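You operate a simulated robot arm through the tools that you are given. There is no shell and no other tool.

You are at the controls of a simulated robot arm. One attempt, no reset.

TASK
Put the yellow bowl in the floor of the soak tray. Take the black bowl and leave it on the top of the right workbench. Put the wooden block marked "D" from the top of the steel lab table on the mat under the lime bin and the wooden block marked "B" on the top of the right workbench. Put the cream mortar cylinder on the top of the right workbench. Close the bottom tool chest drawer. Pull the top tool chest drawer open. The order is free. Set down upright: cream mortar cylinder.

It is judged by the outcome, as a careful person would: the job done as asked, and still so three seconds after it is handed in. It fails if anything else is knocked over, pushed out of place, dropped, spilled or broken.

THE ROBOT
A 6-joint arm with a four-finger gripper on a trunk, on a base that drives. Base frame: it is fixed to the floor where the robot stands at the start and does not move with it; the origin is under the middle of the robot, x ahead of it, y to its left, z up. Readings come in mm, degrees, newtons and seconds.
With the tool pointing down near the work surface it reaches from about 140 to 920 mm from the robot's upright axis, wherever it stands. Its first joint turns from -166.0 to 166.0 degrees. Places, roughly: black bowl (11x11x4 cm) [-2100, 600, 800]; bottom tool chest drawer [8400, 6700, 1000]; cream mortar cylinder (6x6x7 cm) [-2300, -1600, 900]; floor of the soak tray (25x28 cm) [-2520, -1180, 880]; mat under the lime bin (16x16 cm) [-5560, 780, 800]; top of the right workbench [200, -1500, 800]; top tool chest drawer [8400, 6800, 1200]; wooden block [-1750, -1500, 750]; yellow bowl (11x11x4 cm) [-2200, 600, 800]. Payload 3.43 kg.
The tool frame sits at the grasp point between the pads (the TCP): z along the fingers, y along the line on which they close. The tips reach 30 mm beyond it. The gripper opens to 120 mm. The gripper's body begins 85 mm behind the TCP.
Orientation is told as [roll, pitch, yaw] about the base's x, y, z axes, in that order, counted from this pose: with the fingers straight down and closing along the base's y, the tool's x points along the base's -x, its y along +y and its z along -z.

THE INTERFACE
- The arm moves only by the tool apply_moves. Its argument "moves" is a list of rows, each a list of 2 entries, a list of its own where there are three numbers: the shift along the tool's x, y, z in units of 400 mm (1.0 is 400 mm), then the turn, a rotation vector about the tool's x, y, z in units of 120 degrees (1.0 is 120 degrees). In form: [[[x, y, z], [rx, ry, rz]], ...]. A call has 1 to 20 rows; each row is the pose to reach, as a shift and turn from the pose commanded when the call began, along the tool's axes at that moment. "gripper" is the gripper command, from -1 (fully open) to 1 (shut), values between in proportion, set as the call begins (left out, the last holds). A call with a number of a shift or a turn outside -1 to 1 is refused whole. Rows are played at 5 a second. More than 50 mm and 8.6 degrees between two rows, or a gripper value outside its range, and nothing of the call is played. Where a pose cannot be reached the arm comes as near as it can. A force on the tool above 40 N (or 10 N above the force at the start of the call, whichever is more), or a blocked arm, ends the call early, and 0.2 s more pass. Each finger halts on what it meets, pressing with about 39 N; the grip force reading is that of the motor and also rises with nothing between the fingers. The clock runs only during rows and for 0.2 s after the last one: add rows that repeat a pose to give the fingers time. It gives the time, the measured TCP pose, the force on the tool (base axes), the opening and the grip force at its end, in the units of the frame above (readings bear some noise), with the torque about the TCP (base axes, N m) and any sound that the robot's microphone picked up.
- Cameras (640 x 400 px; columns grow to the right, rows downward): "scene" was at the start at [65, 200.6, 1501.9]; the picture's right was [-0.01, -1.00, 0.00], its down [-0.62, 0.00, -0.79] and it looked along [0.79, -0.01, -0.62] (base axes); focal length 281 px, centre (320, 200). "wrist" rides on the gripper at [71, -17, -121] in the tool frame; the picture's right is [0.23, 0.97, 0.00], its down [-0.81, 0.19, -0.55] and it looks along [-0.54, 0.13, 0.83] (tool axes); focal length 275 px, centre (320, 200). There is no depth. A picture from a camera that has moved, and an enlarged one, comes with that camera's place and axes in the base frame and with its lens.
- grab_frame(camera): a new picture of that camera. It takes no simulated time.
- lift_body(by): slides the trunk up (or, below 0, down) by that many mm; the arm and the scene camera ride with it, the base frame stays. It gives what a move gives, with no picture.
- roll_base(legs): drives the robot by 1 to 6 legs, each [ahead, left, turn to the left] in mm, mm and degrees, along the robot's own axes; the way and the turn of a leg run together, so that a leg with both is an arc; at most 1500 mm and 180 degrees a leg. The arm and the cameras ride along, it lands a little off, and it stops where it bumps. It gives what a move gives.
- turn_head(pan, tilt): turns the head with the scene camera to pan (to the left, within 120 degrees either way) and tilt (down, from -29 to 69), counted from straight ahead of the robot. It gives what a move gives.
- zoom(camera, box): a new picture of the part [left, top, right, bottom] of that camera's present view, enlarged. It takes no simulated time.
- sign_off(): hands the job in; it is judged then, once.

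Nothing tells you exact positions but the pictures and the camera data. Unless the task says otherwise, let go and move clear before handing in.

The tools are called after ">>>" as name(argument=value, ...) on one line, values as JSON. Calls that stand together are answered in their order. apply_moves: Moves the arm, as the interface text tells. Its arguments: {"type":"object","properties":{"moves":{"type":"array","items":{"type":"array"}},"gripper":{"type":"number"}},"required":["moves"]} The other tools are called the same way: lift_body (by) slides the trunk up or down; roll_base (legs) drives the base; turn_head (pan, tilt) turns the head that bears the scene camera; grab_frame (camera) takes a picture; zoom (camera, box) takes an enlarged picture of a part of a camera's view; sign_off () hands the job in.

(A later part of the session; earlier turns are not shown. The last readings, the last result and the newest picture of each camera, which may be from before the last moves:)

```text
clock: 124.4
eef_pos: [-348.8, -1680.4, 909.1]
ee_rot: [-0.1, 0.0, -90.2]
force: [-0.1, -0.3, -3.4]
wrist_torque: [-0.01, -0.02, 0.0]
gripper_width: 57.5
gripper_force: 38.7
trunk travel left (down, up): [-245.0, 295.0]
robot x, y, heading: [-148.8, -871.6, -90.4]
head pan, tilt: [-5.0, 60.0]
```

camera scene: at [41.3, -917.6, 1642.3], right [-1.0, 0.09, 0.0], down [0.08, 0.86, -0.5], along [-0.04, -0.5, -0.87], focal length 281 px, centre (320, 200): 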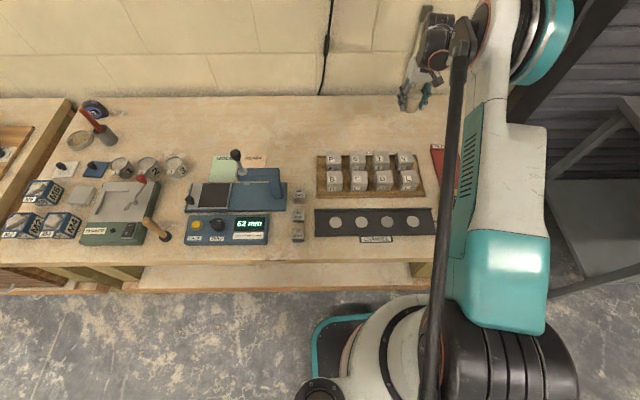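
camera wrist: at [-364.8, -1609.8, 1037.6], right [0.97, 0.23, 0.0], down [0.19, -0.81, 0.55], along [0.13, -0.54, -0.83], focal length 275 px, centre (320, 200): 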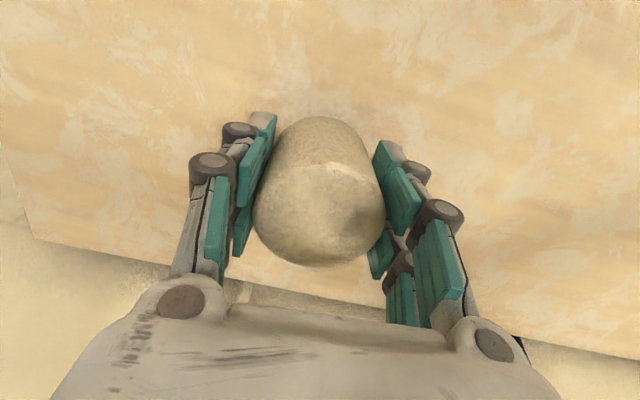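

>>> apply_moves(moves=[[[0, 0, 0.005], [0, 0, 0]], [[0, 0, 0.01], [0, 0, 0]], [[0, 0, 0.01], [0, 0, 0]]])

>>> apply_moves(moves=[[[0, 0, 0.005], [0, 0, 0]], [[0, 0, 0.01], [0, 0, 0]], [[0, 0, 0.01], [0, 0, 0]]])

>>> zoom(camera="scene", box=[370, 50, 470, 130])

```text
clock: 125.2
eef_pos: [-350.0, -1680.3, 905.2]
ee_rot: [0.0, 0.0, -90.2]
force: [0.1, 0.5, -3.0]
wrist_torque: [0.0, -0.01, -0.01]
gripper_width: 57.9
gripper_force: 39.3
trunk travel left (down, up): [-245.0, 295.0]
robot x, y, heading: [-152.2, -869.2, -90.3]
head pan, tilt: [-5.0, 60.0]
```

```text
clock: 126.0
eef_pos: [-350.1, -1680.5, 900.3]
ee_rot: [0.0, -0.1, -90.2]
force: [-0.2, -0.3, -3.2]
wrist_torque: [0.02, -0.02, 0.03]
gripper_width: 57.7
gripper_force: 39.2
trunk travel left (down, up): [-245.0, 295.0]
robot x, y, heading: [-151.6, -872.3, -90.0]
head pan, tilt: [-5.0, 60.0]
```

```text
5.00 times, centred on (420, 90) of scene
camera zoom: at [41.3, -917.6, 1642.3], right [-1.0, 0.09, 0.0], down [0.08, 0.86, -0.5], along [-0.04, -0.5, -0.87], focal length 1405 px, centre (-180, 750)
```

zoom: 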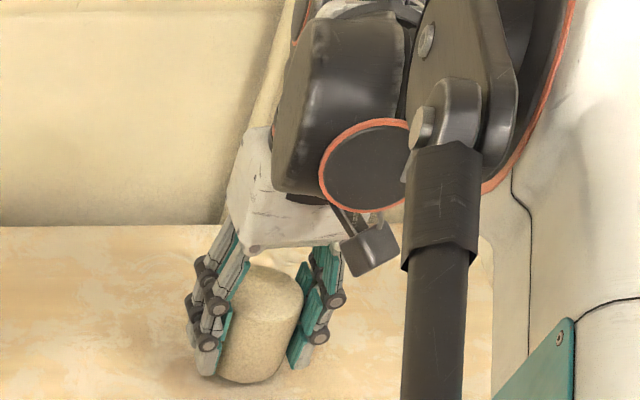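

>>> apply_moves(moves=[[[0, 0, 0.005], [0, 0, 0]], [[0, 0, 0.01], [0, 0, 0]], [[0, 0, 0.015], [0, 0, 0]], [[0, 0, 0.015], [0, 0, 0]]])

>>> apply_moves(moves=[[[0, 0, 0.005], [0, 0, 0]], [[0, 0, 0.01], [0, 0, 0]], [[0, 0, 0.015], [0, 0, 0]], [[0, 0, 0.015], [0, 0, 0]]])

>>> zoom(camera="scene", box=[370, 50, 470, 130])

```text
clock: 127.0
eef_pos: [-347.6, -1679.9, 894.8]
ee_rot: [0.0, 0.0, -90.2]
force: [0.0, -0.2, -4.0]
wrist_torque: [0.0, -0.04, -0.02]
gripper_width: 57.6
gripper_force: 38.6
trunk travel left (down, up): [-245.0, 295.0]
robot x, y, heading: [-154.3, -869.8, -90.0]
head pan, tilt: [-5.0, 60.0]
```

```text
clock: 128.0
eef_pos: [-348.2, -1678.8, 887.9]
ee_rot: [0.0, 0.0, -90.2]
force: [0.2, 0.7, -3.7]
wrist_torque: [0.0, -0.01, 0.03]
gripper_width: 57.2
gripper_force: 38.8
trunk travel left (down, up): [-245.0, 295.0]
robot x, y, heading: [-153.1, -871.5, -89.9]
head pan, tilt: [-5.0, 60.0]
```

```text
5.00 times, centred on (420, 90) of scene
camera zoom: at [41.3, -917.6, 1642.3], right [-1.0, 0.09, 0.0], down [0.08, 0.86, -0.5], along [-0.04, -0.5, -0.87], focal length 1405 px, centre (-180, 750)
```

zoom: 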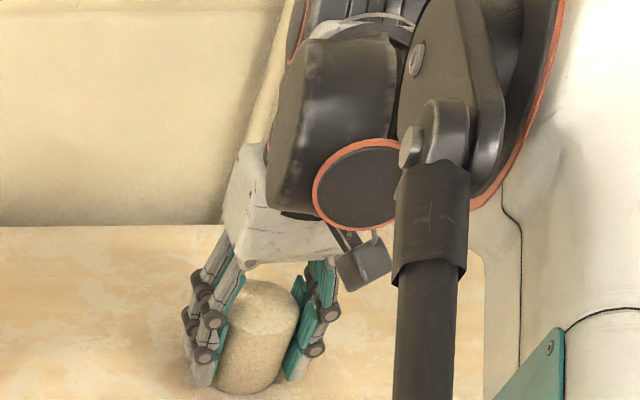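

>>> apply_moves(moves=[[[0, 0, 0.005], [0, 0, 0]], [[0, 0, 0.01], [0, 0, 0]], [[0, 0, 0.015], [0, 0, 0]], [[0, 0, 0.015], [0, 0, 0]]])

>>> apply_moves(moves=[[[0, 0, 0.005], [0, 0, 0]], [[0, 0, 0.01], [0, 0, 0]], [[0, 0, 0.015], [0, 0, 0]], [[0, 0, 0.015], [0, 0, 0]]])

>>> zoom(camera="scene", box=[370, 70, 470, 150])

>>> grab_frame(camera="wrist")

```text
clock: 129.0
eef_pos: [-348.8, -1678.5, 884.8]
ee_rot: [-0.2, -0.2, -90.1]
force: [-2.7, -9.6, 33.4]
wrist_torque: [-0.54, 0.14, -0.29]
gripper_width: 57.9
gripper_force: 39.1
trunk travel left (down, up): [-245.0, 295.0]
robot x, y, heading: [-150.4, -870.8, -90.1]
head pan, tilt: [-5.0, 60.0]
```

```text
clock: 130.0
eef_pos: [-348.9, -1678.8, 879.9]
ee_rot: [-0.1, -0.1, -90.2]
force: [-1.3, -0.1, 34.0]
wrist_torque: [-0.21, 0.07, -0.13]
gripper_width: 57.6
gripper_force: 38.8
trunk travel left (down, up): [-245.0, 295.0]
robot x, y, heading: [-149.0, -869.1, -90.1]
head pan, tilt: [-5.0, 60.0]
```

```text
5.00 times, centred on (420, 110) of scene
camera zoom: at [42.0, -913.6, 1642.4], right [-1.0, 0.09, 0.0], down [0.08, 0.86, -0.5], along [-0.05, -0.5, -0.86], focal length 1405 px, centre (-180, 650)
```

zoom: 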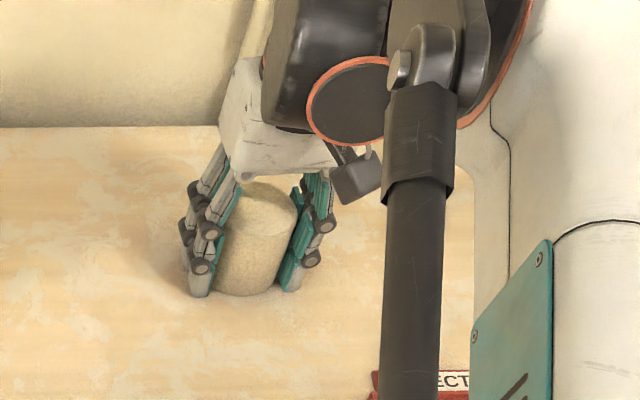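

```text
taken
camera wrist: at [-364.7, -1607.3, 1000.0], right [0.97, 0.23, 0.0], down [0.19, -0.81, 0.55], along [0.12, -0.54, -0.83], focal length 275 px, centre (320, 200)
```

wrist: 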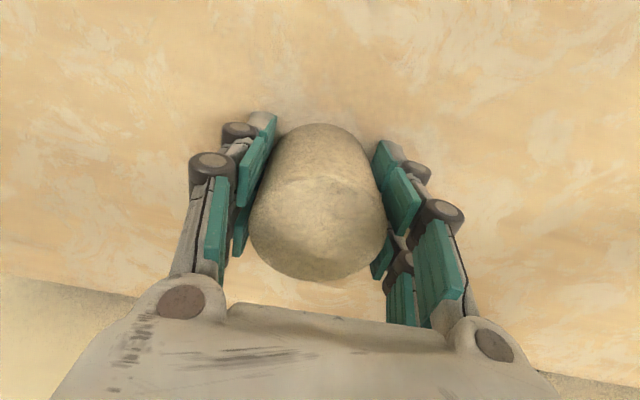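

Contact with the bench is confirmed (force jump). Releasing the cylinder now.

>>> apply_moves(moves=[[[0, 0, -0.003], [0, 0, 0]], [[0, 0, -0.003], [0, 0, 0]], [[0, 0, -0.003], [0, 0, 0]], [[0, 0, -0.003], [0, 0, 0]]], gripper=-0.6)

>>> grab_frame(camera="wrist")

```text
clock: 131.0
eef_pos: [-349.8, -1681.2, 878.8]
ee_rot: [0.0, -0.1, -90.2]
force: [-0.2, -1.0, 0.1]
wrist_torque: [0.03, 0.01, 0.0]
gripper_width: 96.1
gripper_force: 0.0
trunk travel left (down, up): [-245.0, 295.0]
robot x, y, heading: [-151.6, -871.0, -90.3]
head pan, tilt: [-5.0, 60.0]
```

```text
taken
camera wrist: at [-364.9, -1609.7, 999.1], right [0.97, 0.23, 0.0], down [0.19, -0.81, 0.55], along [0.13, -0.54, -0.83], focal length 275 px, centre (320, 200)
```

wrist: 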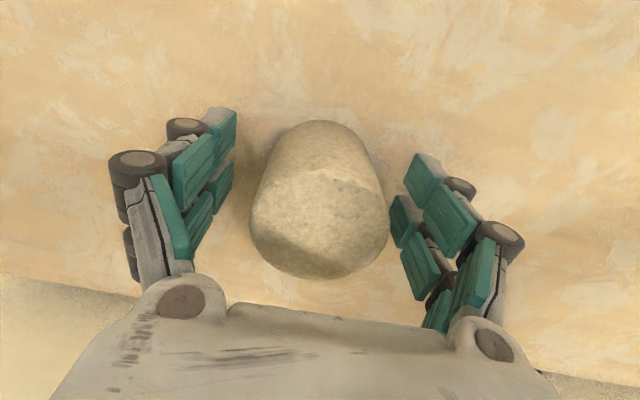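

Cylinder stands upright on the bench. Rising straight up and retracting.

>>> apply_moves(moves=[[[0, 0, -0.06], [0, 0, 0]], [[0, 0, -0.16], [0, 0, 0]], [[0, 0, -0.27], [0, 0, 0]], [[0, 0, -0.38], [0, 0, 0]], [[0, 0, -0.49], [0, 0, 0]], [[0, 0, -0.6], [0, 0, 0]], [[0, 0, -0.7], [0, 0, 0]], [[0, 0, -0.7], [0, 0, 0]]])

>>> grab_frame(camera="wrist")

>>> grab_frame(camera="scene")

```text
clock: 132.8
eef_pos: [-346.6, -1677.0, 1157.4]
ee_rot: [0.0, 0.0, -90.2]
force: [0.2, 0.1, -0.1]
wrist_torque: [0.02, 0.01, 0.01]
gripper_width: 95.9
gripper_force: 0.1
trunk travel left (down, up): [-245.0, 295.0]
robot x, y, heading: [-148.3, -868.7, -90.2]
head pan, tilt: [-5.0, 60.0]
```

```text
taken
camera wrist: at [-363.7, -1607.7, 1278.4], right [0.97, 0.23, 0.0], down [0.19, -0.81, 0.55], along [0.13, -0.54, -0.83], focal length 275 px, centre (320, 200)
```

wrist: 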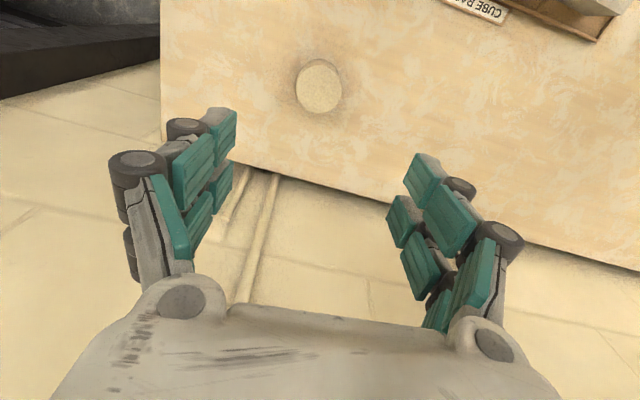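

```text
taken
camera scene: at [41.4, -917.2, 1642.2], right [-1.0, 0.09, 0.0], down [0.08, 0.86, -0.5], along [-0.04, -0.5, -0.87], focal length 281 px, centre (320, 200)
```

scene: 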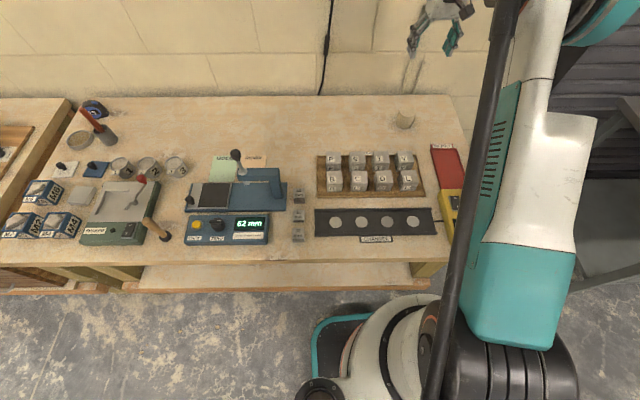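

The cylinder is placed. Next is block B: I'll approach from the right side of the machine (where the cylinder was), with the gripper tilted so the forearm stays clear of the machine head. Driving back first.

>>> roll_base(legs=[[-600, 0, 0]])

>>> apply_moves(moves=[[[0.11, 0, 0], [0, 0, 0]], [[0.22, 0, 0], [0, 0, 0]], [[0.33, 0, 0], [0, 0, 0]], [[0.44, 0, 0], [0, 0, 0]], [[0.55, 0, 0], [0, 0, 0]], [[0.66, 0, 0], [0, 0, 0]], [[0.75, 0, 0], [0, 0, 0]], [[0.75, 0, 0], [0, 0, 0]]])

>>> roll_base(legs=[[0, -1400, 0], [0, -800, 0]])

>>> lift_body(by=200)

```text
clock: 136.2
eef_pos: [-342.1, -1080.8, 1157.7]
ee_rot: [0.0, -0.1, -89.6]
force: [-0.4, 0.0, 0.3]
wrist_torque: [0.03, 0.01, 0.0]
gripper_width: 96.1
gripper_force: 0.0
trunk travel left (down, up): [-245.0, 295.0]
robot x, y, heading: [-149.8, -276.1, -89.5]
head pan, tilt: [-5.0, 60.0]
```

```text
clock: 138.0
eef_pos: [-343.6, -780.8, 1157.7]
ee_rot: [0.1, -0.1, -89.5]
force: [-0.1, 1.0, 0.4]
wrist_torque: [0.02, -0.01, 0.0]
gripper_width: 96.0
gripper_force: 0.1
trunk travel left (down, up): [-245.0, 295.0]
robot x, y, heading: [-149.8, -275.0, -89.6]
head pan, tilt: [-5.0, 60.0]
```

```text
clock: 149.1
eef_pos: [-2587.6, -817.6, 1157.4]
ee_rot: [0.0, 0.0, -89.0]
force: [0.2, -0.1, 0.2]
wrist_torque: [0.0, -0.01, 0.01]
gripper_width: 96.2
gripper_force: 0.0
trunk travel left (down, up): [-245.0, 295.0]
robot x, y, heading: [-2401.3, -303.3, -88.9]
head pan, tilt: [-5.0, 60.0]
```

```text
clock: 151.3
eef_pos: [-2587.1, -815.7, 1356.3]
ee_rot: [0.0, 0.0, -89.0]
force: [-0.9, -0.3, 0.4]
wrist_torque: [0.04, -0.03, 0.01]
gripper_width: 95.9
gripper_force: 0.0
trunk travel left (down, up): [-445.0, 95.0]
robot x, y, heading: [-2403.0, -304.5, -88.9]
head pan, tilt: [-5.0, 60.0]
```

>>> apply_moves(moves=[[[0, 0, 0], [0, 0, 0.068]], [[0, 0, 0], [0, 0, 0.136]], [[0, 0, 0], [0, 0, 0.204]], [[0, 0, 0], [0, 0, 0.272]], [[0, 0, 0], [0, 0, 0.34]], [[0, 0, 0], [0, 0, 0.408]], [[0, 0, 0], [0, 0, 0.476]], [[0, 0, 0], [0, 0, 0.544]], [[0, 0, 0], [0, 0, 0.612]], [[0, 0, 0], [0, 0, 0.68]], [[0, 0, 0], [0, 0, 0.75]], [[0, 0, 0], [0, 0, 0.75]]])

>>> roll_base(legs=[[450, 60, -1.1]])

>>> turn_head(pan=10, tilt=45)

>>> grab_frame(camera="scene")

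```text
clock: 153.9
eef_pos: [-2587.0, -816.9, 1356.4]
ee_rot: [0.0, 0.0, -179.0]
force: [0.1, 0.8, -0.5]
wrist_torque: [-0.02, 0.01, 0.0]
gripper_width: 96.2
gripper_force: 0.1
trunk travel left (down, up): [-445.0, 95.0]
robot x, y, heading: [-2402.8, -310.2, -88.9]
head pan, tilt: [-5.0, 60.0]
```

```text
clock: 156.6
eef_pos: [-2531.0, -1266.6, 1357.8]
ee_rot: [0.0, 0.0, -179.8]
force: [1.0, -0.9, 0.0]
wrist_torque: [0.02, 0.0, 0.01]
gripper_width: 96.0
gripper_force: 0.1
trunk travel left (down, up): [-445.0, 95.0]
robot x, y, heading: [-2341.4, -756.4, -89.8]
head pan, tilt: [-5.0, 60.0]
```

```text
clock: 157.4
eef_pos: [-2530.9, -1265.2, 1356.5]
ee_rot: [0.0, 0.0, -179.9]
force: [-0.4, 0.2, -0.5]
wrist_torque: [0.03, -0.01, 0.01]
gripper_width: 96.0
gripper_force: 0.1
trunk travel left (down, up): [-445.0, 95.0]
robot x, y, heading: [-2340.1, -757.2, -89.9]
head pan, tilt: [10.0, 45.0]
```

```text
taken
camera scene: at [-2125.8, -817.0, 1861.7], right [-0.98, -0.18, 0.0], down [-0.12, 0.7, -0.71], along [0.12, -0.7, -0.71], focal length 281 px, centre (320, 200)
```

scene: 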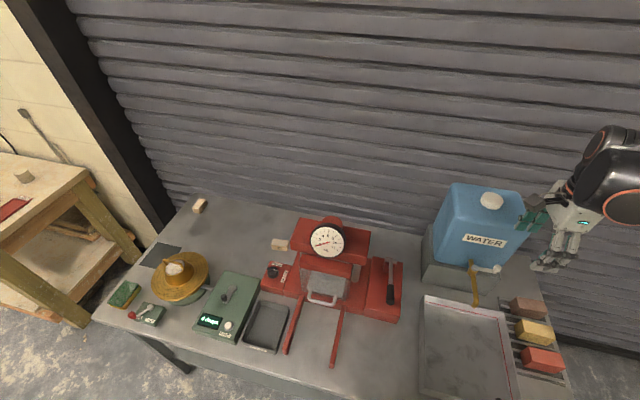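

I'll nudge the base, tilt the gripper 38°, and check with the camera before moving over block B.

>>> roll_base(legs=[[18, 50, 0]])

>>> apply_moves(moves=[[[0, 0, 0], [0, 0.0633, 0]], [[0, 0, 0], [0, 0.1267, 0]], [[0, 0, 0], [0, 0.19, 0]], [[0, 0, 0], [0, 0.2533, 0]], [[0, 0, 0], [0, 0.3167, 0]], [[0, 0, 0], [0, 0.3167, 0]]], gripper=-0.4)

>>> grab_frame(camera="wrist")

>>> grab_frame(camera="scene")

```text
clock: 158.3
eef_pos: [-2477.7, -1283.7, 1357.4]
ee_rot: [0.1, -0.1, -179.9]
force: [0.5, 0.6, 1.1]
wrist_torque: [0.0, 0.08, -0.04]
gripper_width: 96.1
gripper_force: 0.0
trunk travel left (down, up): [-445.0, 95.0]
robot x, y, heading: [-2287.7, -775.0, -89.8]
head pan, tilt: [10.0, 45.0]
```

```text
clock: 159.8
eef_pos: [-2479.1, -1282.1, 1358.3]
ee_rot: [0.2, 38.1, -179.7]
force: [0.4, 0.8, -0.7]
wrist_torque: [-0.02, 0.03, 0.01]
gripper_width: 84.0
gripper_force: 0.2
trunk travel left (down, up): [-445.0, 95.0]
robot x, y, heading: [-2288.8, -774.0, -89.8]
head pan, tilt: [10.0, 45.0]
```

```text
taken
camera wrist: at [-2497.3, -1266.5, 1496.3], right [0.18, -0.97, 0.14], down [-0.98, -0.19, -0.06], along [0.09, -0.13, -0.99], focal length 275 px, centre (320, 200)
```

wrist: 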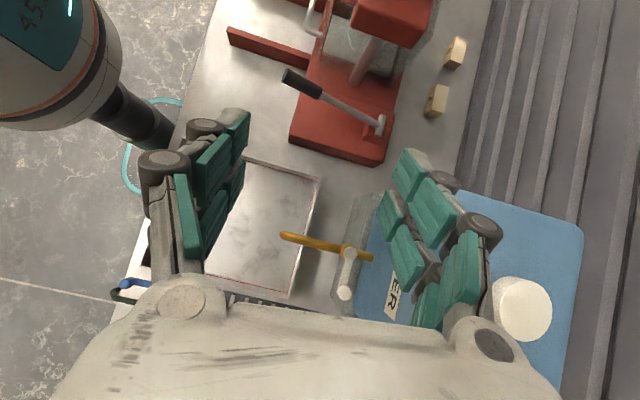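

```text
taken
camera scene: at [-2074.9, -834.0, 1861.7], right [-0.98, -0.18, 0.0], down [-0.13, 0.7, -0.71], along [0.12, -0.7, -0.71], focal length 281 px, centre (320, 200)
```

scene: 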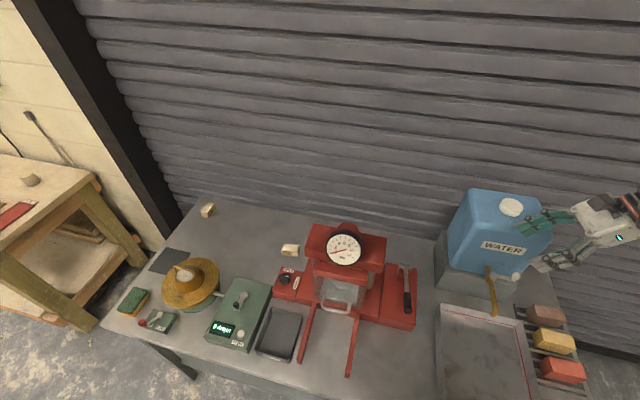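

>>> apply_moves(moves=[[[0.0731, 0.0669, 0.0571], [0, 0, 0]], [[0.1462, 0.1338, 0.1142], [0, 0, 0]], [[0.2192, 0.2008, 0.1712], [0, 0, 0]], [[0.2923, 0.2677, 0.2283], [0, 0, 0]], [[0.3654, 0.3346, 0.2854], [0, 0, 0]], [[0.4385, 0.4015, 0.3425], [0, 0, 0]], [[0.5115, 0.4685, 0.3995], [0, 0, 0]], [[0.5846, 0.5354, 0.4566], [0, 0, 0]], [[0.6577, 0.6023, 0.5137], [0, 0, 0]], [[0.7308, 0.6692, 0.5708], [0, 0, 0]], [[0.8038, 0.7362, 0.6278], [0, 0, 0]], [[0.8769, 0.8031, 0.6849], [0, 0, 0]], [[0.95, 0.87, 0.742], [0, 0, 0]], [[0.95, 0.87, 0.742], [0, 0, 0]]])

>>> grab_frame(camera="wrist")

>>> grab_frame(camera="scene")

```text
clock: 162.8
eef_pos: [-1997.3, -1633.4, 1357.5]
ee_rot: [0.1, 38.0, -179.9]
force: [-0.1, 0.1, -0.6]
wrist_torque: [-0.01, -0.01, 0.02]
gripper_width: 84.1
gripper_force: 0.0
trunk travel left (down, up): [-445.0, 95.0]
robot x, y, heading: [-2289.8, -773.7, -89.5]
head pan, tilt: [10.0, 45.0]
```

```text
taken
camera wrist: at [-2015.0, -1616.5, 1495.6], right [0.18, -0.97, 0.14], down [-0.98, -0.19, -0.06], along [0.09, -0.13, -0.99], focal length 275 px, centre (320, 200)
```

wrist: 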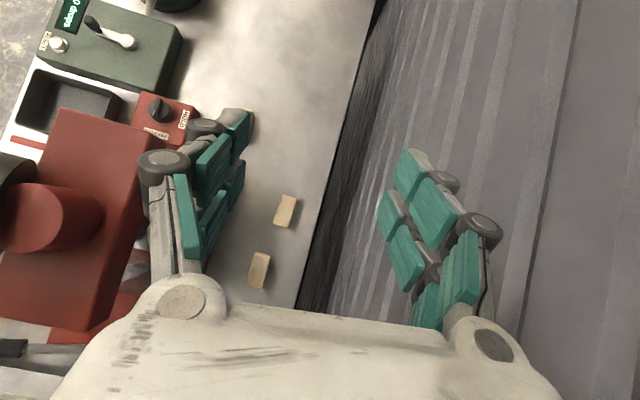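

```text
taken
camera scene: at [-2076.6, -833.5, 1862.0], right [-0.98, -0.18, 0.0], down [-0.12, 0.7, -0.71], along [0.13, -0.7, -0.71], focal length 281 px, centre (320, 200)
```

scene: 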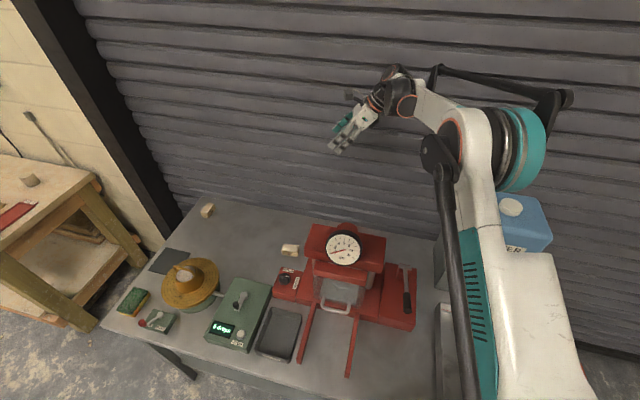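

>>> lift_body(by=-220)

>>> grab_frame(camera="wrist")

>>> turn_head(pan=-10, tilt=35)

>>> grab_frame(camera="scene")

```text
clock: 165.1
eef_pos: [-1996.4, -1633.2, 1135.8]
ee_rot: [0.0, 37.9, -179.8]
force: [-0.2, -0.1, 0.7]
wrist_torque: [0.01, 0.02, 0.01]
gripper_width: 83.8
gripper_force: 0.1
trunk travel left (down, up): [-225.0, 315.0]
robot x, y, heading: [-2286.9, -774.9, -89.8]
head pan, tilt: [10.0, 45.0]
```

```text
taken
camera wrist: at [-2014.3, -1617.2, 1275.0], right [0.18, -0.97, 0.14], down [-0.98, -0.19, -0.06], along [0.09, -0.13, -0.99], focal length 275 px, centre (320, 200)
```

wrist: 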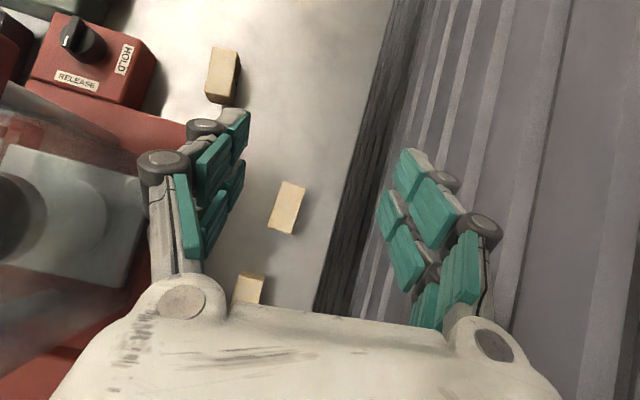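

```text
clock: 165.9
eef_pos: [-1997.2, -1633.0, 1136.1]
ee_rot: [0.1, 37.9, -179.8]
force: [-0.1, 1.4, 0.0]
wrist_torque: [-0.03, 0.02, 0.0]
gripper_width: 84.0
gripper_force: 0.1
trunk travel left (down, up): [-225.0, 315.0]
robot x, y, heading: [-2285.5, -775.9, -89.7]
head pan, tilt: [-10.0, 35.0]
```

```text
taken
camera scene: at [-2104.8, -841.5, 1656.5], right [-0.99, 0.17, 0.0], down [0.1, 0.57, -0.82], along [-0.14, -0.81, -0.57], focal length 281 px, centre (320, 200)
```

scene: 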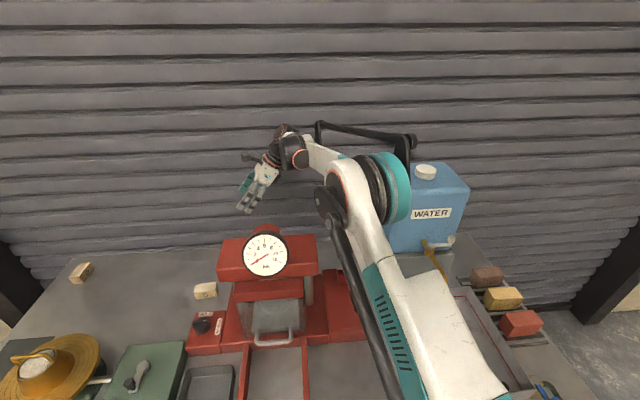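

>>> lift_body(by=-140)

>>> apply_moves(moves=[[[0, -0.01, 0], [-0.0205, 0, 0.0262]], [[0, -0.02, 0], [-0.0411, 0, 0.0525]], [[0, -0.02, 0], [-0.0411, 0, 0.0525]]])

>>> grab_frame(camera="wrist")

>>> grab_frame(camera="scene")

```text
clock: 167.6
eef_pos: [-1997.6, -1633.6, 996.8]
ee_rot: [0.0, 38.0, -179.8]
force: [0.6, -0.1, -0.3]
wrist_torque: [-0.01, -0.01, 0.0]
gripper_width: 83.9
gripper_force: 0.1
trunk travel left (down, up): [-85.0, 455.0]
robot x, y, heading: [-2292.8, -775.4, -89.8]
head pan, tilt: [-10.0, 35.0]
```

```text
clock: 168.4
eef_pos: [-1997.0, -1625.7, 996.9]
ee_rot: [-0.1, 38.0, 172.0]
force: [-0.5, 0.2, 0.0]
wrist_torque: [-0.02, -0.02, -0.01]
gripper_width: 84.0
gripper_force: 0.1
trunk travel left (down, up): [-85.0, 455.0]
robot x, y, heading: [-2289.5, -776.7, -90.0]
head pan, tilt: [-10.0, 35.0]
```

```text
taken
camera wrist: at [-2012.0, -1607.1, 1134.9], right [0.05, -0.99, 0.14], down [-1.0, -0.06, -0.06], along [0.07, -0.14, -0.99], focal length 275 px, centre (320, 200)
```

wrist: 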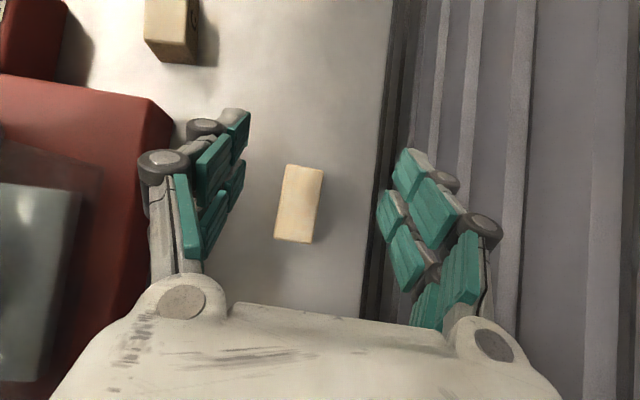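

```text
taken
camera scene: at [-2104.9, -841.2, 1516.6], right [-0.99, 0.17, 0.0], down [0.1, 0.57, -0.82], along [-0.14, -0.81, -0.57], focal length 281 px, centre (320, 200)
```

scene: 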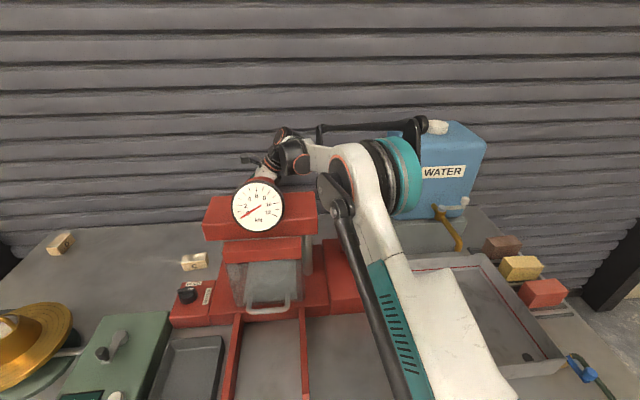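

>>> apply_moves(moves=[[[-0.05, 0, 0.064], [0, 0, 0]], [[-0.1, 0, 0.1275], [0, 0, 0]], [[-0.1494, 0, 0.191], [0, 0, 0]], [[-0.1494, 0, 0.191], [0, 0, 0]]])

>>> grab_frame(camera="wrist")

>>> grab_frame(camera="scene")

```text
clock: 169.6
eef_pos: [-1997.5, -1631.5, 950.8]
ee_rot: [0.6, 38.2, 172.5]
force: [-0.6, -0.6, -0.2]
wrist_torque: [0.0, -0.04, -0.01]
gripper_width: 83.9
gripper_force: 0.1
trunk travel left (down, up): [-85.0, 455.0]
robot x, y, heading: [-2286.0, -777.9, -89.9]
head pan, tilt: [-10.0, 35.0]
stopped in row 4: the arm was blocked; the commanded pose is now the measured one
```

```text
taken
camera wrist: at [-2012.4, -1611.6, 1089.2], right [0.05, -0.99, 0.15], down [-1.0, -0.06, -0.06], along [0.07, -0.15, -0.99], focal length 275 px, centre (320, 200)
```

wrist: 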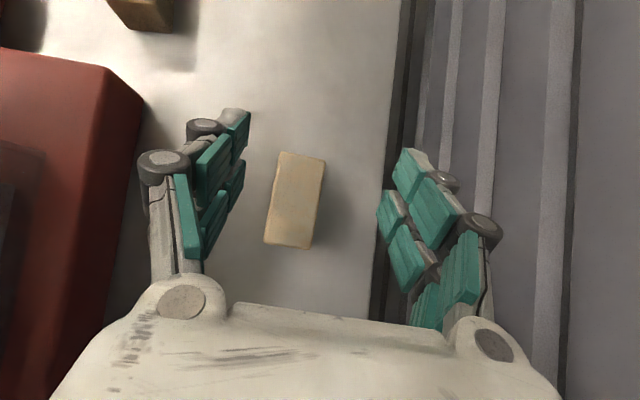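

```text
taken
camera scene: at [-2106.6, -832.1, 1515.1], right [-0.99, 0.17, 0.0], down [0.1, 0.56, -0.82], along [-0.14, -0.81, -0.57], focal length 281 px, centre (320, 200)
```

scene: 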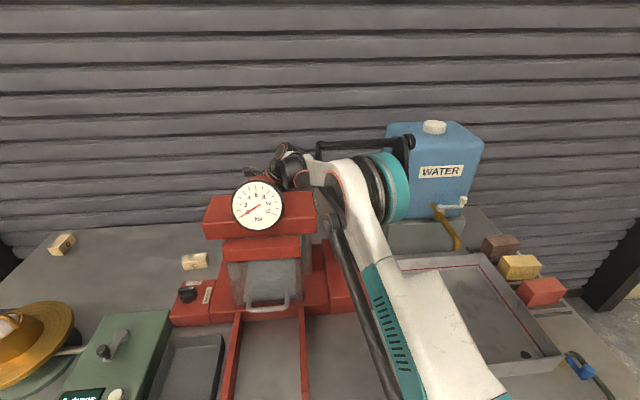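

The elbow brushes the machine head's right end. I'll back up, shift the base further right and increase the tilt to ~50° for more clearance.

>>> apply_moves(moves=[[[0.05, 0, -0.064], [0, 0, 0]], [[0.1, 0, -0.128], [0, 0, 0]], [[0.1494, 0, -0.191], [0, 0, 0]], [[0.1494, 0, -0.191], [0, 0, 0]]])

>>> lift_body(by=160)

>>> grab_frame(camera="scene")

```text
clock: 170.6
eef_pos: [-1997.1, -1636.9, 1035.4]
ee_rot: [0.0, 38.0, 172.2]
force: [-0.2, -0.7, 0.4]
wrist_torque: [-0.01, -0.01, -0.04]
gripper_width: 84.1
gripper_force: 0.0
trunk travel left (down, up): [-85.0, 455.0]
robot x, y, heading: [-2293.4, -778.4, -89.6]
head pan, tilt: [-10.0, 35.0]
```

```text
clock: 172.4
eef_pos: [-1996.5, -1636.6, 1194.8]
ee_rot: [0.0, 37.9, 172.3]
force: [0.4, 0.5, 0.6]
wrist_torque: [0.02, 0.01, 0.02]
gripper_width: 83.9
gripper_force: 0.1
trunk travel left (down, up): [-245.0, 295.0]
robot x, y, heading: [-2288.1, -775.3, -89.8]
head pan, tilt: [-10.0, 35.0]
```

```text
taken
camera scene: at [-2104.6, -842.3, 1676.4], right [-0.99, 0.17, 0.0], down [0.1, 0.57, -0.82], along [-0.14, -0.81, -0.57], focal length 281 px, centre (320, 200)
```

scene: 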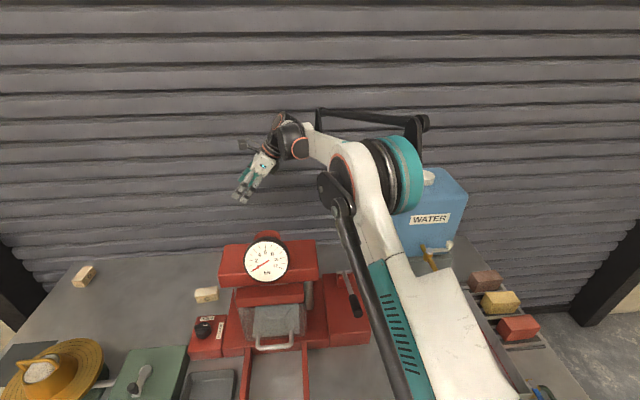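

>>> roll_base(legs=[[0, -85, 0]])

>>> apply_moves(moves=[[[0, 0, 0], [0, 0.05, 0]], [[0, 0, 0], [0, 0.1, 0]], [[0, 0, 0], [0, 0.1, 0]]])

>>> apply_moves(moves=[[[0, 0, 0], [0.0192, 0, -0.0161]], [[0, 0, 0], [0.0192, 0, -0.0161]]])

>>> grab_frame(camera="wrist")

```text
clock: 173.5
eef_pos: [-2083.7, -1636.7, 1195.4]
ee_rot: [0.1, 38.0, 172.2]
force: [-0.5, -0.4, 1.1]
wrist_torque: [0.02, -0.02, 0.02]
gripper_width: 83.7
gripper_force: 0.1
trunk travel left (down, up): [-245.0, 295.0]
robot x, y, heading: [-2375.9, -778.3, -89.6]
head pan, tilt: [-10.0, 35.0]
```

```text
clock: 174.3
eef_pos: [-2082.0, -1638.4, 1196.0]
ee_rot: [0.1, 50.1, 172.2]
force: [0.6, 0.2, -0.1]
wrist_torque: [0.02, 0.01, -0.02]
gripper_width: 84.1
gripper_force: 0.0
trunk travel left (down, up): [-245.0, 295.0]
robot x, y, heading: [-2373.4, -772.5, -89.9]
head pan, tilt: [-10.0, 35.0]
```

```text
clock: 174.9
eef_pos: [-2081.6, -1637.1, 1195.3]
ee_rot: [0.0, 50.0, 175.2]
force: [0.2, -0.1, -0.9]
wrist_torque: [-0.04, 0.01, 0.0]
gripper_width: 83.9
gripper_force: 0.1
trunk travel left (down, up): [-245.0, 295.0]
robot x, y, heading: [-2374.9, -776.7, -89.4]
head pan, tilt: [-10.0, 35.0]
```

```text
taken
camera wrist: at [-2126.5, -1616.9, 1327.0], right [0.07, -0.98, 0.18], down [-0.96, -0.11, -0.27], along [0.28, -0.15, -0.95], focal length 275 px, centre (320, 200)
```

wrist: 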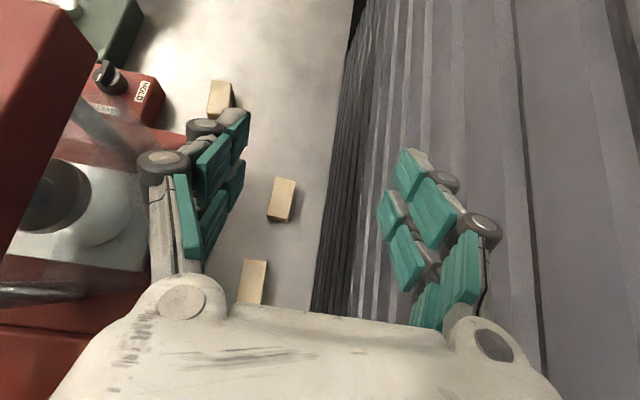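

>>> apply_moves(moves=[[[0.0655, -0.024, 0.078], [0, 0, 0]], [[0.131, -0.048, 0.156], [0, 0, 0]], [[0.131, -0.048, 0.156], [0, 0, 0]]])

>>> lift_body(by=-150)

>>> grab_frame(camera="wrist")

>>> grab_frame(camera="scene")

```text
clock: 175.7
eef_pos: [-1999.5, -1625.4, 1196.2]
ee_rot: [0.0, 50.1, 175.3]
force: [-0.2, 0.0, 0.5]
wrist_torque: [0.0, 0.01, -0.01]
gripper_width: 83.7
gripper_force: 0.1
trunk travel left (down, up): [-245.0, 295.0]
robot x, y, heading: [-2373.4, -776.1, -89.6]
head pan, tilt: [-10.0, 35.0]
```

```text
clock: 177.4
eef_pos: [-2000.1, -1626.3, 1045.7]
ee_rot: [0.0, 50.0, 175.3]
force: [0.9, 0.2, 0.5]
wrist_torque: [-0.03, 0.0, 0.02]
gripper_width: 84.3
gripper_force: 0.1
trunk travel left (down, up): [-95.0, 445.0]
robot x, y, heading: [-2374.0, -775.6, -89.6]
head pan, tilt: [-10.0, 35.0]
```

```text
taken
camera wrist: at [-2043.8, -1605.6, 1177.7], right [0.07, -0.98, 0.18], down [-0.96, -0.11, -0.27], along [0.28, -0.15, -0.95], focal length 275 px, centre (320, 200)
```

wrist: 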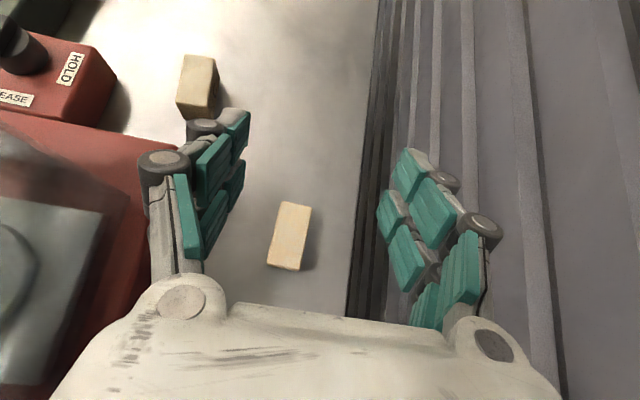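

```text
taken
camera scene: at [-2190.5, -842.2, 1526.7], right [-0.99, 0.17, 0.0], down [0.1, 0.57, -0.82], along [-0.14, -0.81, -0.57], focal length 281 px, centre (320, 200)
```

scene: 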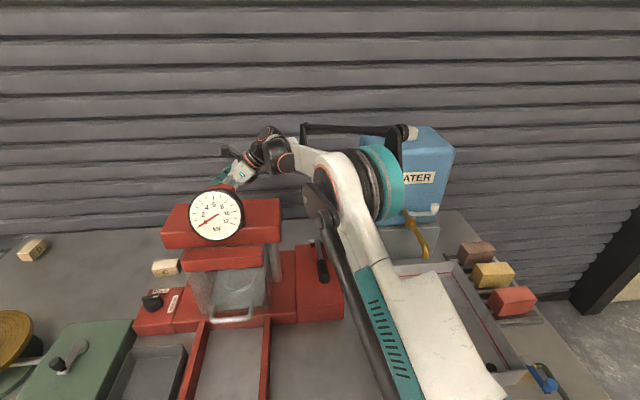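

>>> apply_moves(moves=[[[-0.064, 0, 0.0536], [0, 0, 0]], [[-0.128, 0, 0.107], [0, 0, 0]], [[-0.1915, 0, 0.161], [0, 0, 0]], [[-0.1915, 0, 0.161], [0, 0, 0]]])

>>> grab_frame(camera="wrist")

>>> grab_frame(camera="scene")

```text
clock: 178.4
eef_pos: [-2000.8, -1627.4, 945.1]
ee_rot: [0.0, 50.0, 175.2]
force: [0.2, 0.7, -0.8]
wrist_torque: [-0.03, 0.0, -0.03]
gripper_width: 83.9
gripper_force: 0.0
trunk travel left (down, up): [-95.0, 445.0]
robot x, y, heading: [-2373.8, -777.9, -90.0]
head pan, tilt: [-10.0, 35.0]
```

```text
taken
camera wrist: at [-2044.7, -1607.1, 1077.6], right [0.07, -0.98, 0.18], down [-0.96, -0.11, -0.27], along [0.28, -0.15, -0.95], focal length 275 px, centre (320, 200)
```

wrist: 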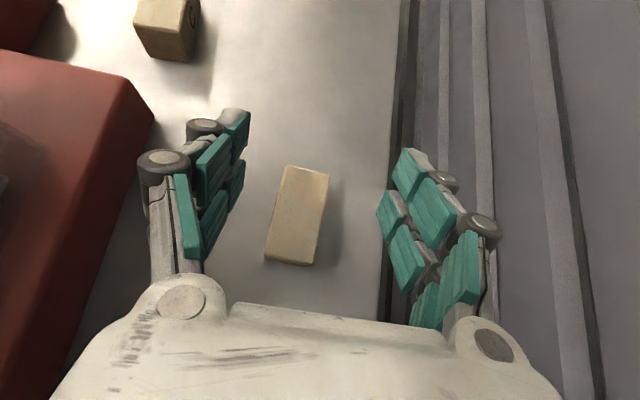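

```text
taken
camera scene: at [-2190.8, -842.3, 1526.6], right [-0.99, 0.17, 0.0], down [0.1, 0.57, -0.82], along [-0.14, -0.81, -0.57], focal length 281 px, centre (320, 200)
```

scene: 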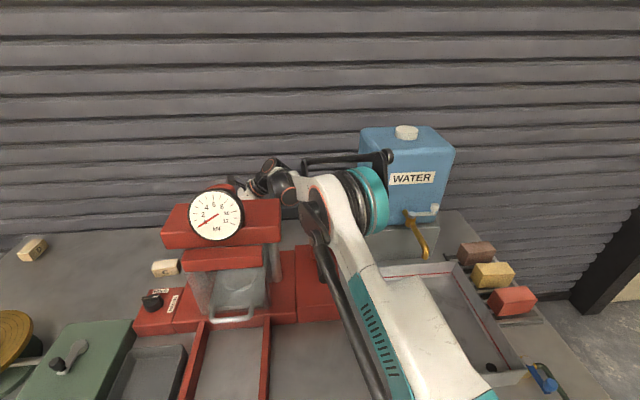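

>>> apply_moves(moves=[[[-0.044, -0.003, 0.0252], [0, 0, 0]], [[-0.0882, -0.006, 0.0504], [0, 0, 0]], [[-0.0882, -0.006, 0.0504], [0, 0, 0]]])

>>> grab_frame(camera="wrist")

>>> grab_frame(camera="scene")

```text
clock: 179.2
eef_pos: [-2007.6, -1623.5, 905.3]
ee_rot: [0.0, 49.9, 175.2]
force: [-0.4, 0.5, 0.2]
wrist_torque: [0.01, -0.04, 0.01]
gripper_width: 84.0
gripper_force: 0.0
trunk travel left (down, up): [-95.0, 445.0]
robot x, y, heading: [-2369.9, -778.7, -89.7]
head pan, tilt: [-10.0, 35.0]
```

```text
taken
camera wrist: at [-2051.0, -1603.8, 1036.7], right [0.07, -0.98, 0.18], down [-0.96, -0.11, -0.27], along [0.28, -0.15, -0.95], focal length 275 px, centre (320, 200)
```

wrist: 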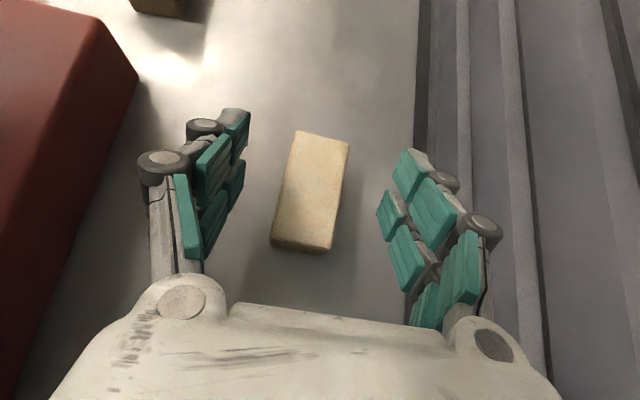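

```text
taken
camera scene: at [-2190.4, -842.5, 1526.6], right [-0.99, 0.17, 0.0], down [0.1, 0.57, -0.82], along [-0.14, -0.81, -0.57], focal length 281 px, centre (320, 200)
```

scene: 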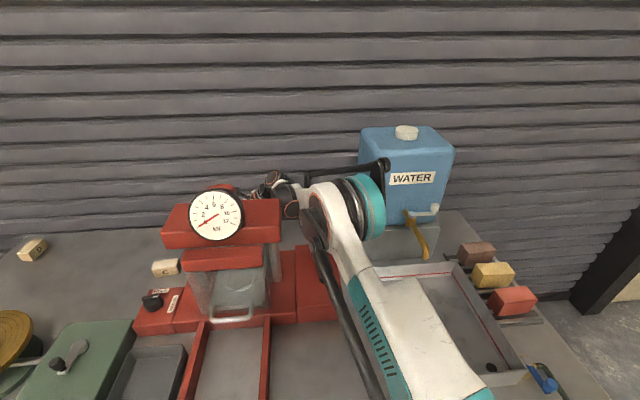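

>>> apply_moves(moves=[[[-0.021, 0, 0.0177], [0, 0, 0]], [[-0.042, 0, 0.0353], [0, 0, 0]], [[-0.0632, 0, 0.053], [0, 0, 0]], [[-0.0632, 0, 0.053], [0, 0, 0]]])

>>> grab_frame(camera="wrist")

```text
clock: 180.0
eef_pos: [-2008.9, -1619.6, 886.9]
ee_rot: [0.1, 50.8, 175.2]
force: [-25.2, 17.7, 70.9]
wrist_torque: [0.73, -1.88, 0.16]
gripper_width: 36.6
gripper_force: 25.0
trunk travel left (down, up): [-95.0, 445.0]
robot x, y, heading: [-2377.4, -776.3, -89.8]
head pan, tilt: [-10.0, 35.0]
stopped in row 3: the force on the tool passed its limit at 53 N (the readings are from after the stop); the commanded pose is now the measured one
```

```text
taken
camera wrist: at [-2054.0, -1600.7, 1018.3], right [0.06, -0.98, 0.18], down [-0.95, -0.11, -0.28], along [0.29, -0.15, -0.94], focal length 275 px, centre (320, 200)
```

wrist: 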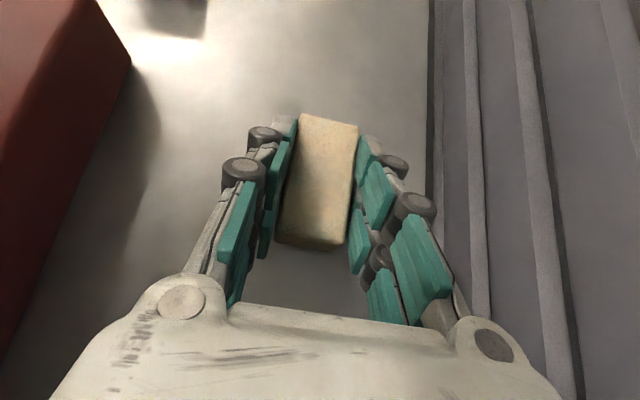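

The fingertips touched down and the fingers are already around the block. I'll close the gripper on it here.

>>> apply_moves(moves=[[[0, 0, 0], [0, 0, 0]], [[0, 0, 0], [0, 0, 0]], [[0, 0, 0], [0, 0, 0]]], gripper=1)

>>> grab_frame(camera="wrist")

```text
clock: 180.8
eef_pos: [-2007.2, -1621.6, 886.8]
ee_rot: [0.4, 50.9, 175.2]
force: [-13.7, 2.7, 67.0]
wrist_torque: [0.83, -0.02, 0.19]
gripper_width: 35.0
gripper_force: 39.4
trunk travel left (down, up): [-95.0, 445.0]
robot x, y, heading: [-2374.9, -775.2, -89.8]
head pan, tilt: [-10.0, 35.0]
```

```text
taken
camera wrist: at [-2053.8, -1600.5, 1017.9], right [0.06, -0.98, 0.18], down [-0.95, -0.11, -0.28], along [0.29, -0.16, -0.94], focal length 275 px, centre (320, 200)
```

wrist: 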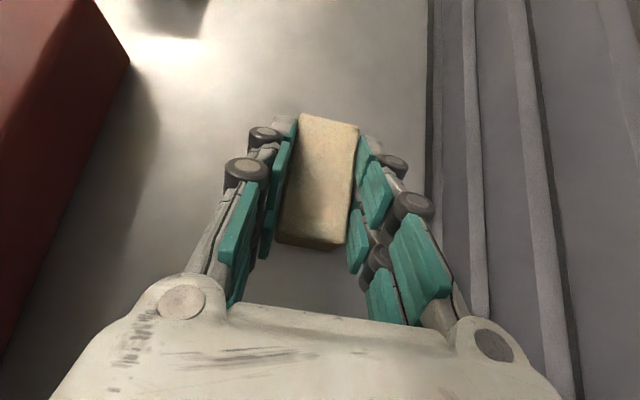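

>>> apply_moves(moves=[[[0.0096, 0, -0.008], [0, 0, 0]], [[0.0192, 0, -0.016], [0, 0, 0]], [[0.0192, 0, -0.016], [0, 0, 0]]])

>>> grab_frame(camera="wrist")

```text
clock: 181.6
eef_pos: [-2004.0, -1624.4, 886.2]
ee_rot: [0.1, 50.3, 175.3]
force: [0.6, 0.1, -0.9]
wrist_torque: [-0.02, -0.02, -0.01]
gripper_width: 35.1
gripper_force: 38.7
trunk travel left (down, up): [-95.0, 445.0]
robot x, y, heading: [-2376.9, -778.3, -89.8]
head pan, tilt: [-10.0, 35.0]
```

```text
taken
camera wrist: at [-2048.3, -1603.7, 1019.1], right [0.06, -0.98, 0.18], down [-0.96, -0.11, -0.27], along [0.29, -0.15, -0.95], focal length 275 px, centre (320, 200)
```

wrist: 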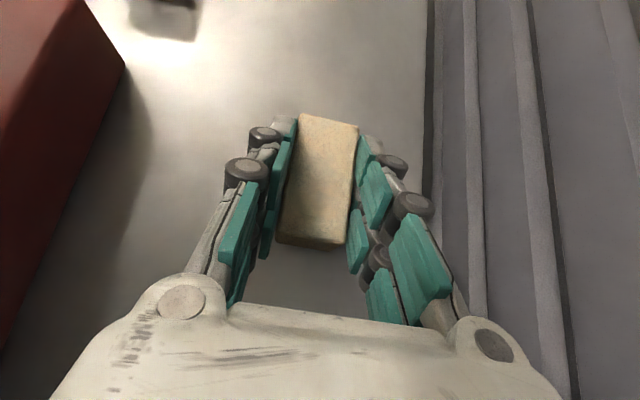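

>>> apply_moves(moves=[[[0.05, 0, -0.042], [0, 0, 0]], [[0.13, 0, -0.109], [0, 0, 0]], [[0.22, 0, -0.185], [0, 0, 0]], [[0.306, 0, -0.257], [0, 0, 0]], [[0.306, 0, -0.257], [0, 0, 0]]])

>>> lift_body(by=250)

>>> grab_frame(camera="wrist")

>>> grab_frame(camera="scene")

```text
clock: 182.8
eef_pos: [-2007.3, -1622.6, 1049.8]
ee_rot: [0.1, 50.3, 175.1]
force: [0.4, 0.2, 0.2]
wrist_torque: [-0.02, 0.01, -0.01]
gripper_width: 34.8
gripper_force: 39.1
trunk travel left (down, up): [-95.0, 445.0]
robot x, y, heading: [-2377.0, -776.3, -89.7]
head pan, tilt: [-10.0, 35.0]
```

```text
clock: 185.4
eef_pos: [-2007.0, -1623.0, 1298.8]
ee_rot: [0.1, 50.3, 175.0]
force: [-0.3, -0.5, -0.8]
wrist_torque: [0.02, 0.01, 0.01]
gripper_width: 35.0
gripper_force: 39.4
trunk travel left (down, up): [-345.0, 195.0]
robot x, y, heading: [-2378.4, -777.2, -89.9]
head pan, tilt: [-10.0, 35.0]
```

```text
taken
camera wrist: at [-2051.5, -1604.0, 1430.4], right [0.06, -0.98, 0.18], down [-0.96, -0.11, -0.27], along [0.29, -0.15, -0.95], focal length 275 px, centre (320, 200)
```

wrist: 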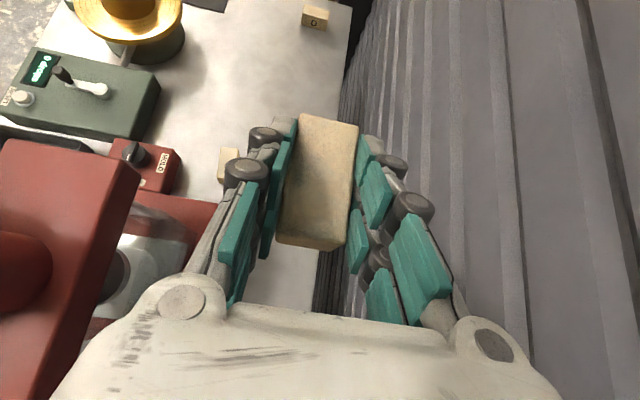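

```text
taken
camera scene: at [-2190.3, -842.7, 1776.4], right [-0.99, 0.17, 0.0], down [0.1, 0.57, -0.82], along [-0.14, -0.81, -0.57], focal length 281 px, centre (320, 200)
```

scene: 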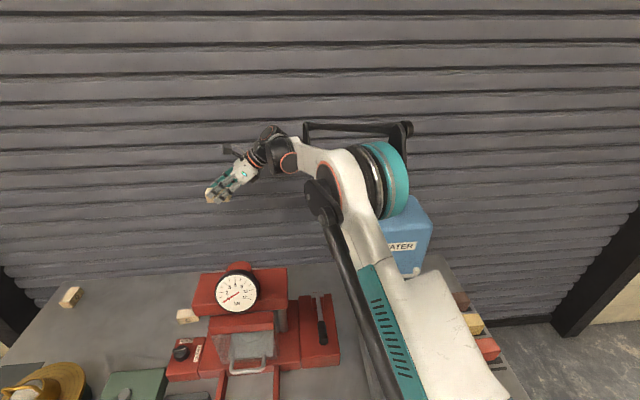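

Block B is secured. Raising further, backing over the machine at safe height, then driving to the right workbench.

>>> lift_body(by=130)

>>> roll_base(legs=[[-500, 0, 0]])

>>> apply_moves(moves=[[[-0.006, -0.11, -0.007], [0, 0, 0]], [[-0.012, -0.22, -0.014], [0, 0, 0]], [[-0.018, -0.33, -0.021], [0, 0, 0]], [[-0.024, -0.44, -0.028], [0, 0, 0]], [[-0.03, -0.55, -0.035], [0, 0, 0]], [[-0.035, -0.62, -0.042], [0, 0, 0]], [[-0.035, -0.62, -0.042], [0, 0, 0]]])

>>> roll_base(legs=[[0, 1400, 0], [0, 650, 0]])

>>> grab_frame(camera="wrist")

```text
clock: 187.0
eef_pos: [-2006.1, -1624.7, 1428.8]
ee_rot: [0.0, 50.4, 175.0]
force: [0.1, 0.0, -0.6]
wrist_torque: [-0.01, 0.0, -0.02]
gripper_width: 34.7
gripper_force: 38.9
trunk travel left (down, up): [-475.0, 65.0]
robot x, y, heading: [-2374.4, -777.9, -89.7]
head pan, tilt: [-10.0, 35.0]
```

```text
clock: 190.0
eef_pos: [-2006.5, -1114.0, 1430.0]
ee_rot: [0.2, 50.5, 175.2]
force: [-0.4, 0.3, -0.1]
wrist_torque: [-0.01, 0.04, -0.04]
gripper_width: 35.3
gripper_force: 38.8
trunk travel left (down, up): [-475.0, 65.0]
robot x, y, heading: [-2376.0, -271.9, -89.9]
head pan, tilt: [-10.0, 35.0]
```

```text
clock: 191.6
eef_pos: [-2006.2, -864.8, 1430.3]
ee_rot: [-0.1, 50.4, 175.1]
force: [-0.5, 0.4, -1.0]
wrist_torque: [0.0, 0.0, 0.01]
gripper_width: 34.8
gripper_force: 39.0
trunk travel left (down, up): [-475.0, 65.0]
robot x, y, heading: [-2373.2, -269.4, -89.4]
head pan, tilt: [-10.0, 35.0]
```

```text
clock: 201.7
eef_pos: [30.0, -832.7, 1430.5]
ee_rot: [0.0, 50.4, 176.1]
force: [0.4, -0.2, -0.4]
wrist_torque: [0.01, 0.02, 0.01]
gripper_width: 34.6
gripper_force: 39.3
trunk travel left (down, up): [-475.0, 65.0]
robot x, y, heading: [-352.1, -242.4, -88.8]
head pan, tilt: [-10.0, 35.0]
```

```text
taken
camera wrist: at [-14.8, -813.8, 1561.4], right [0.08, -0.98, 0.18], down [-0.95, -0.13, -0.27], along [0.29, -0.15, -0.95], focal length 275 px, centre (320, 200)
```

wrist: 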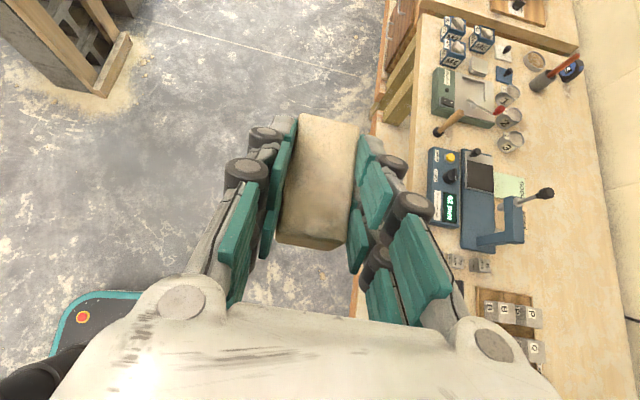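

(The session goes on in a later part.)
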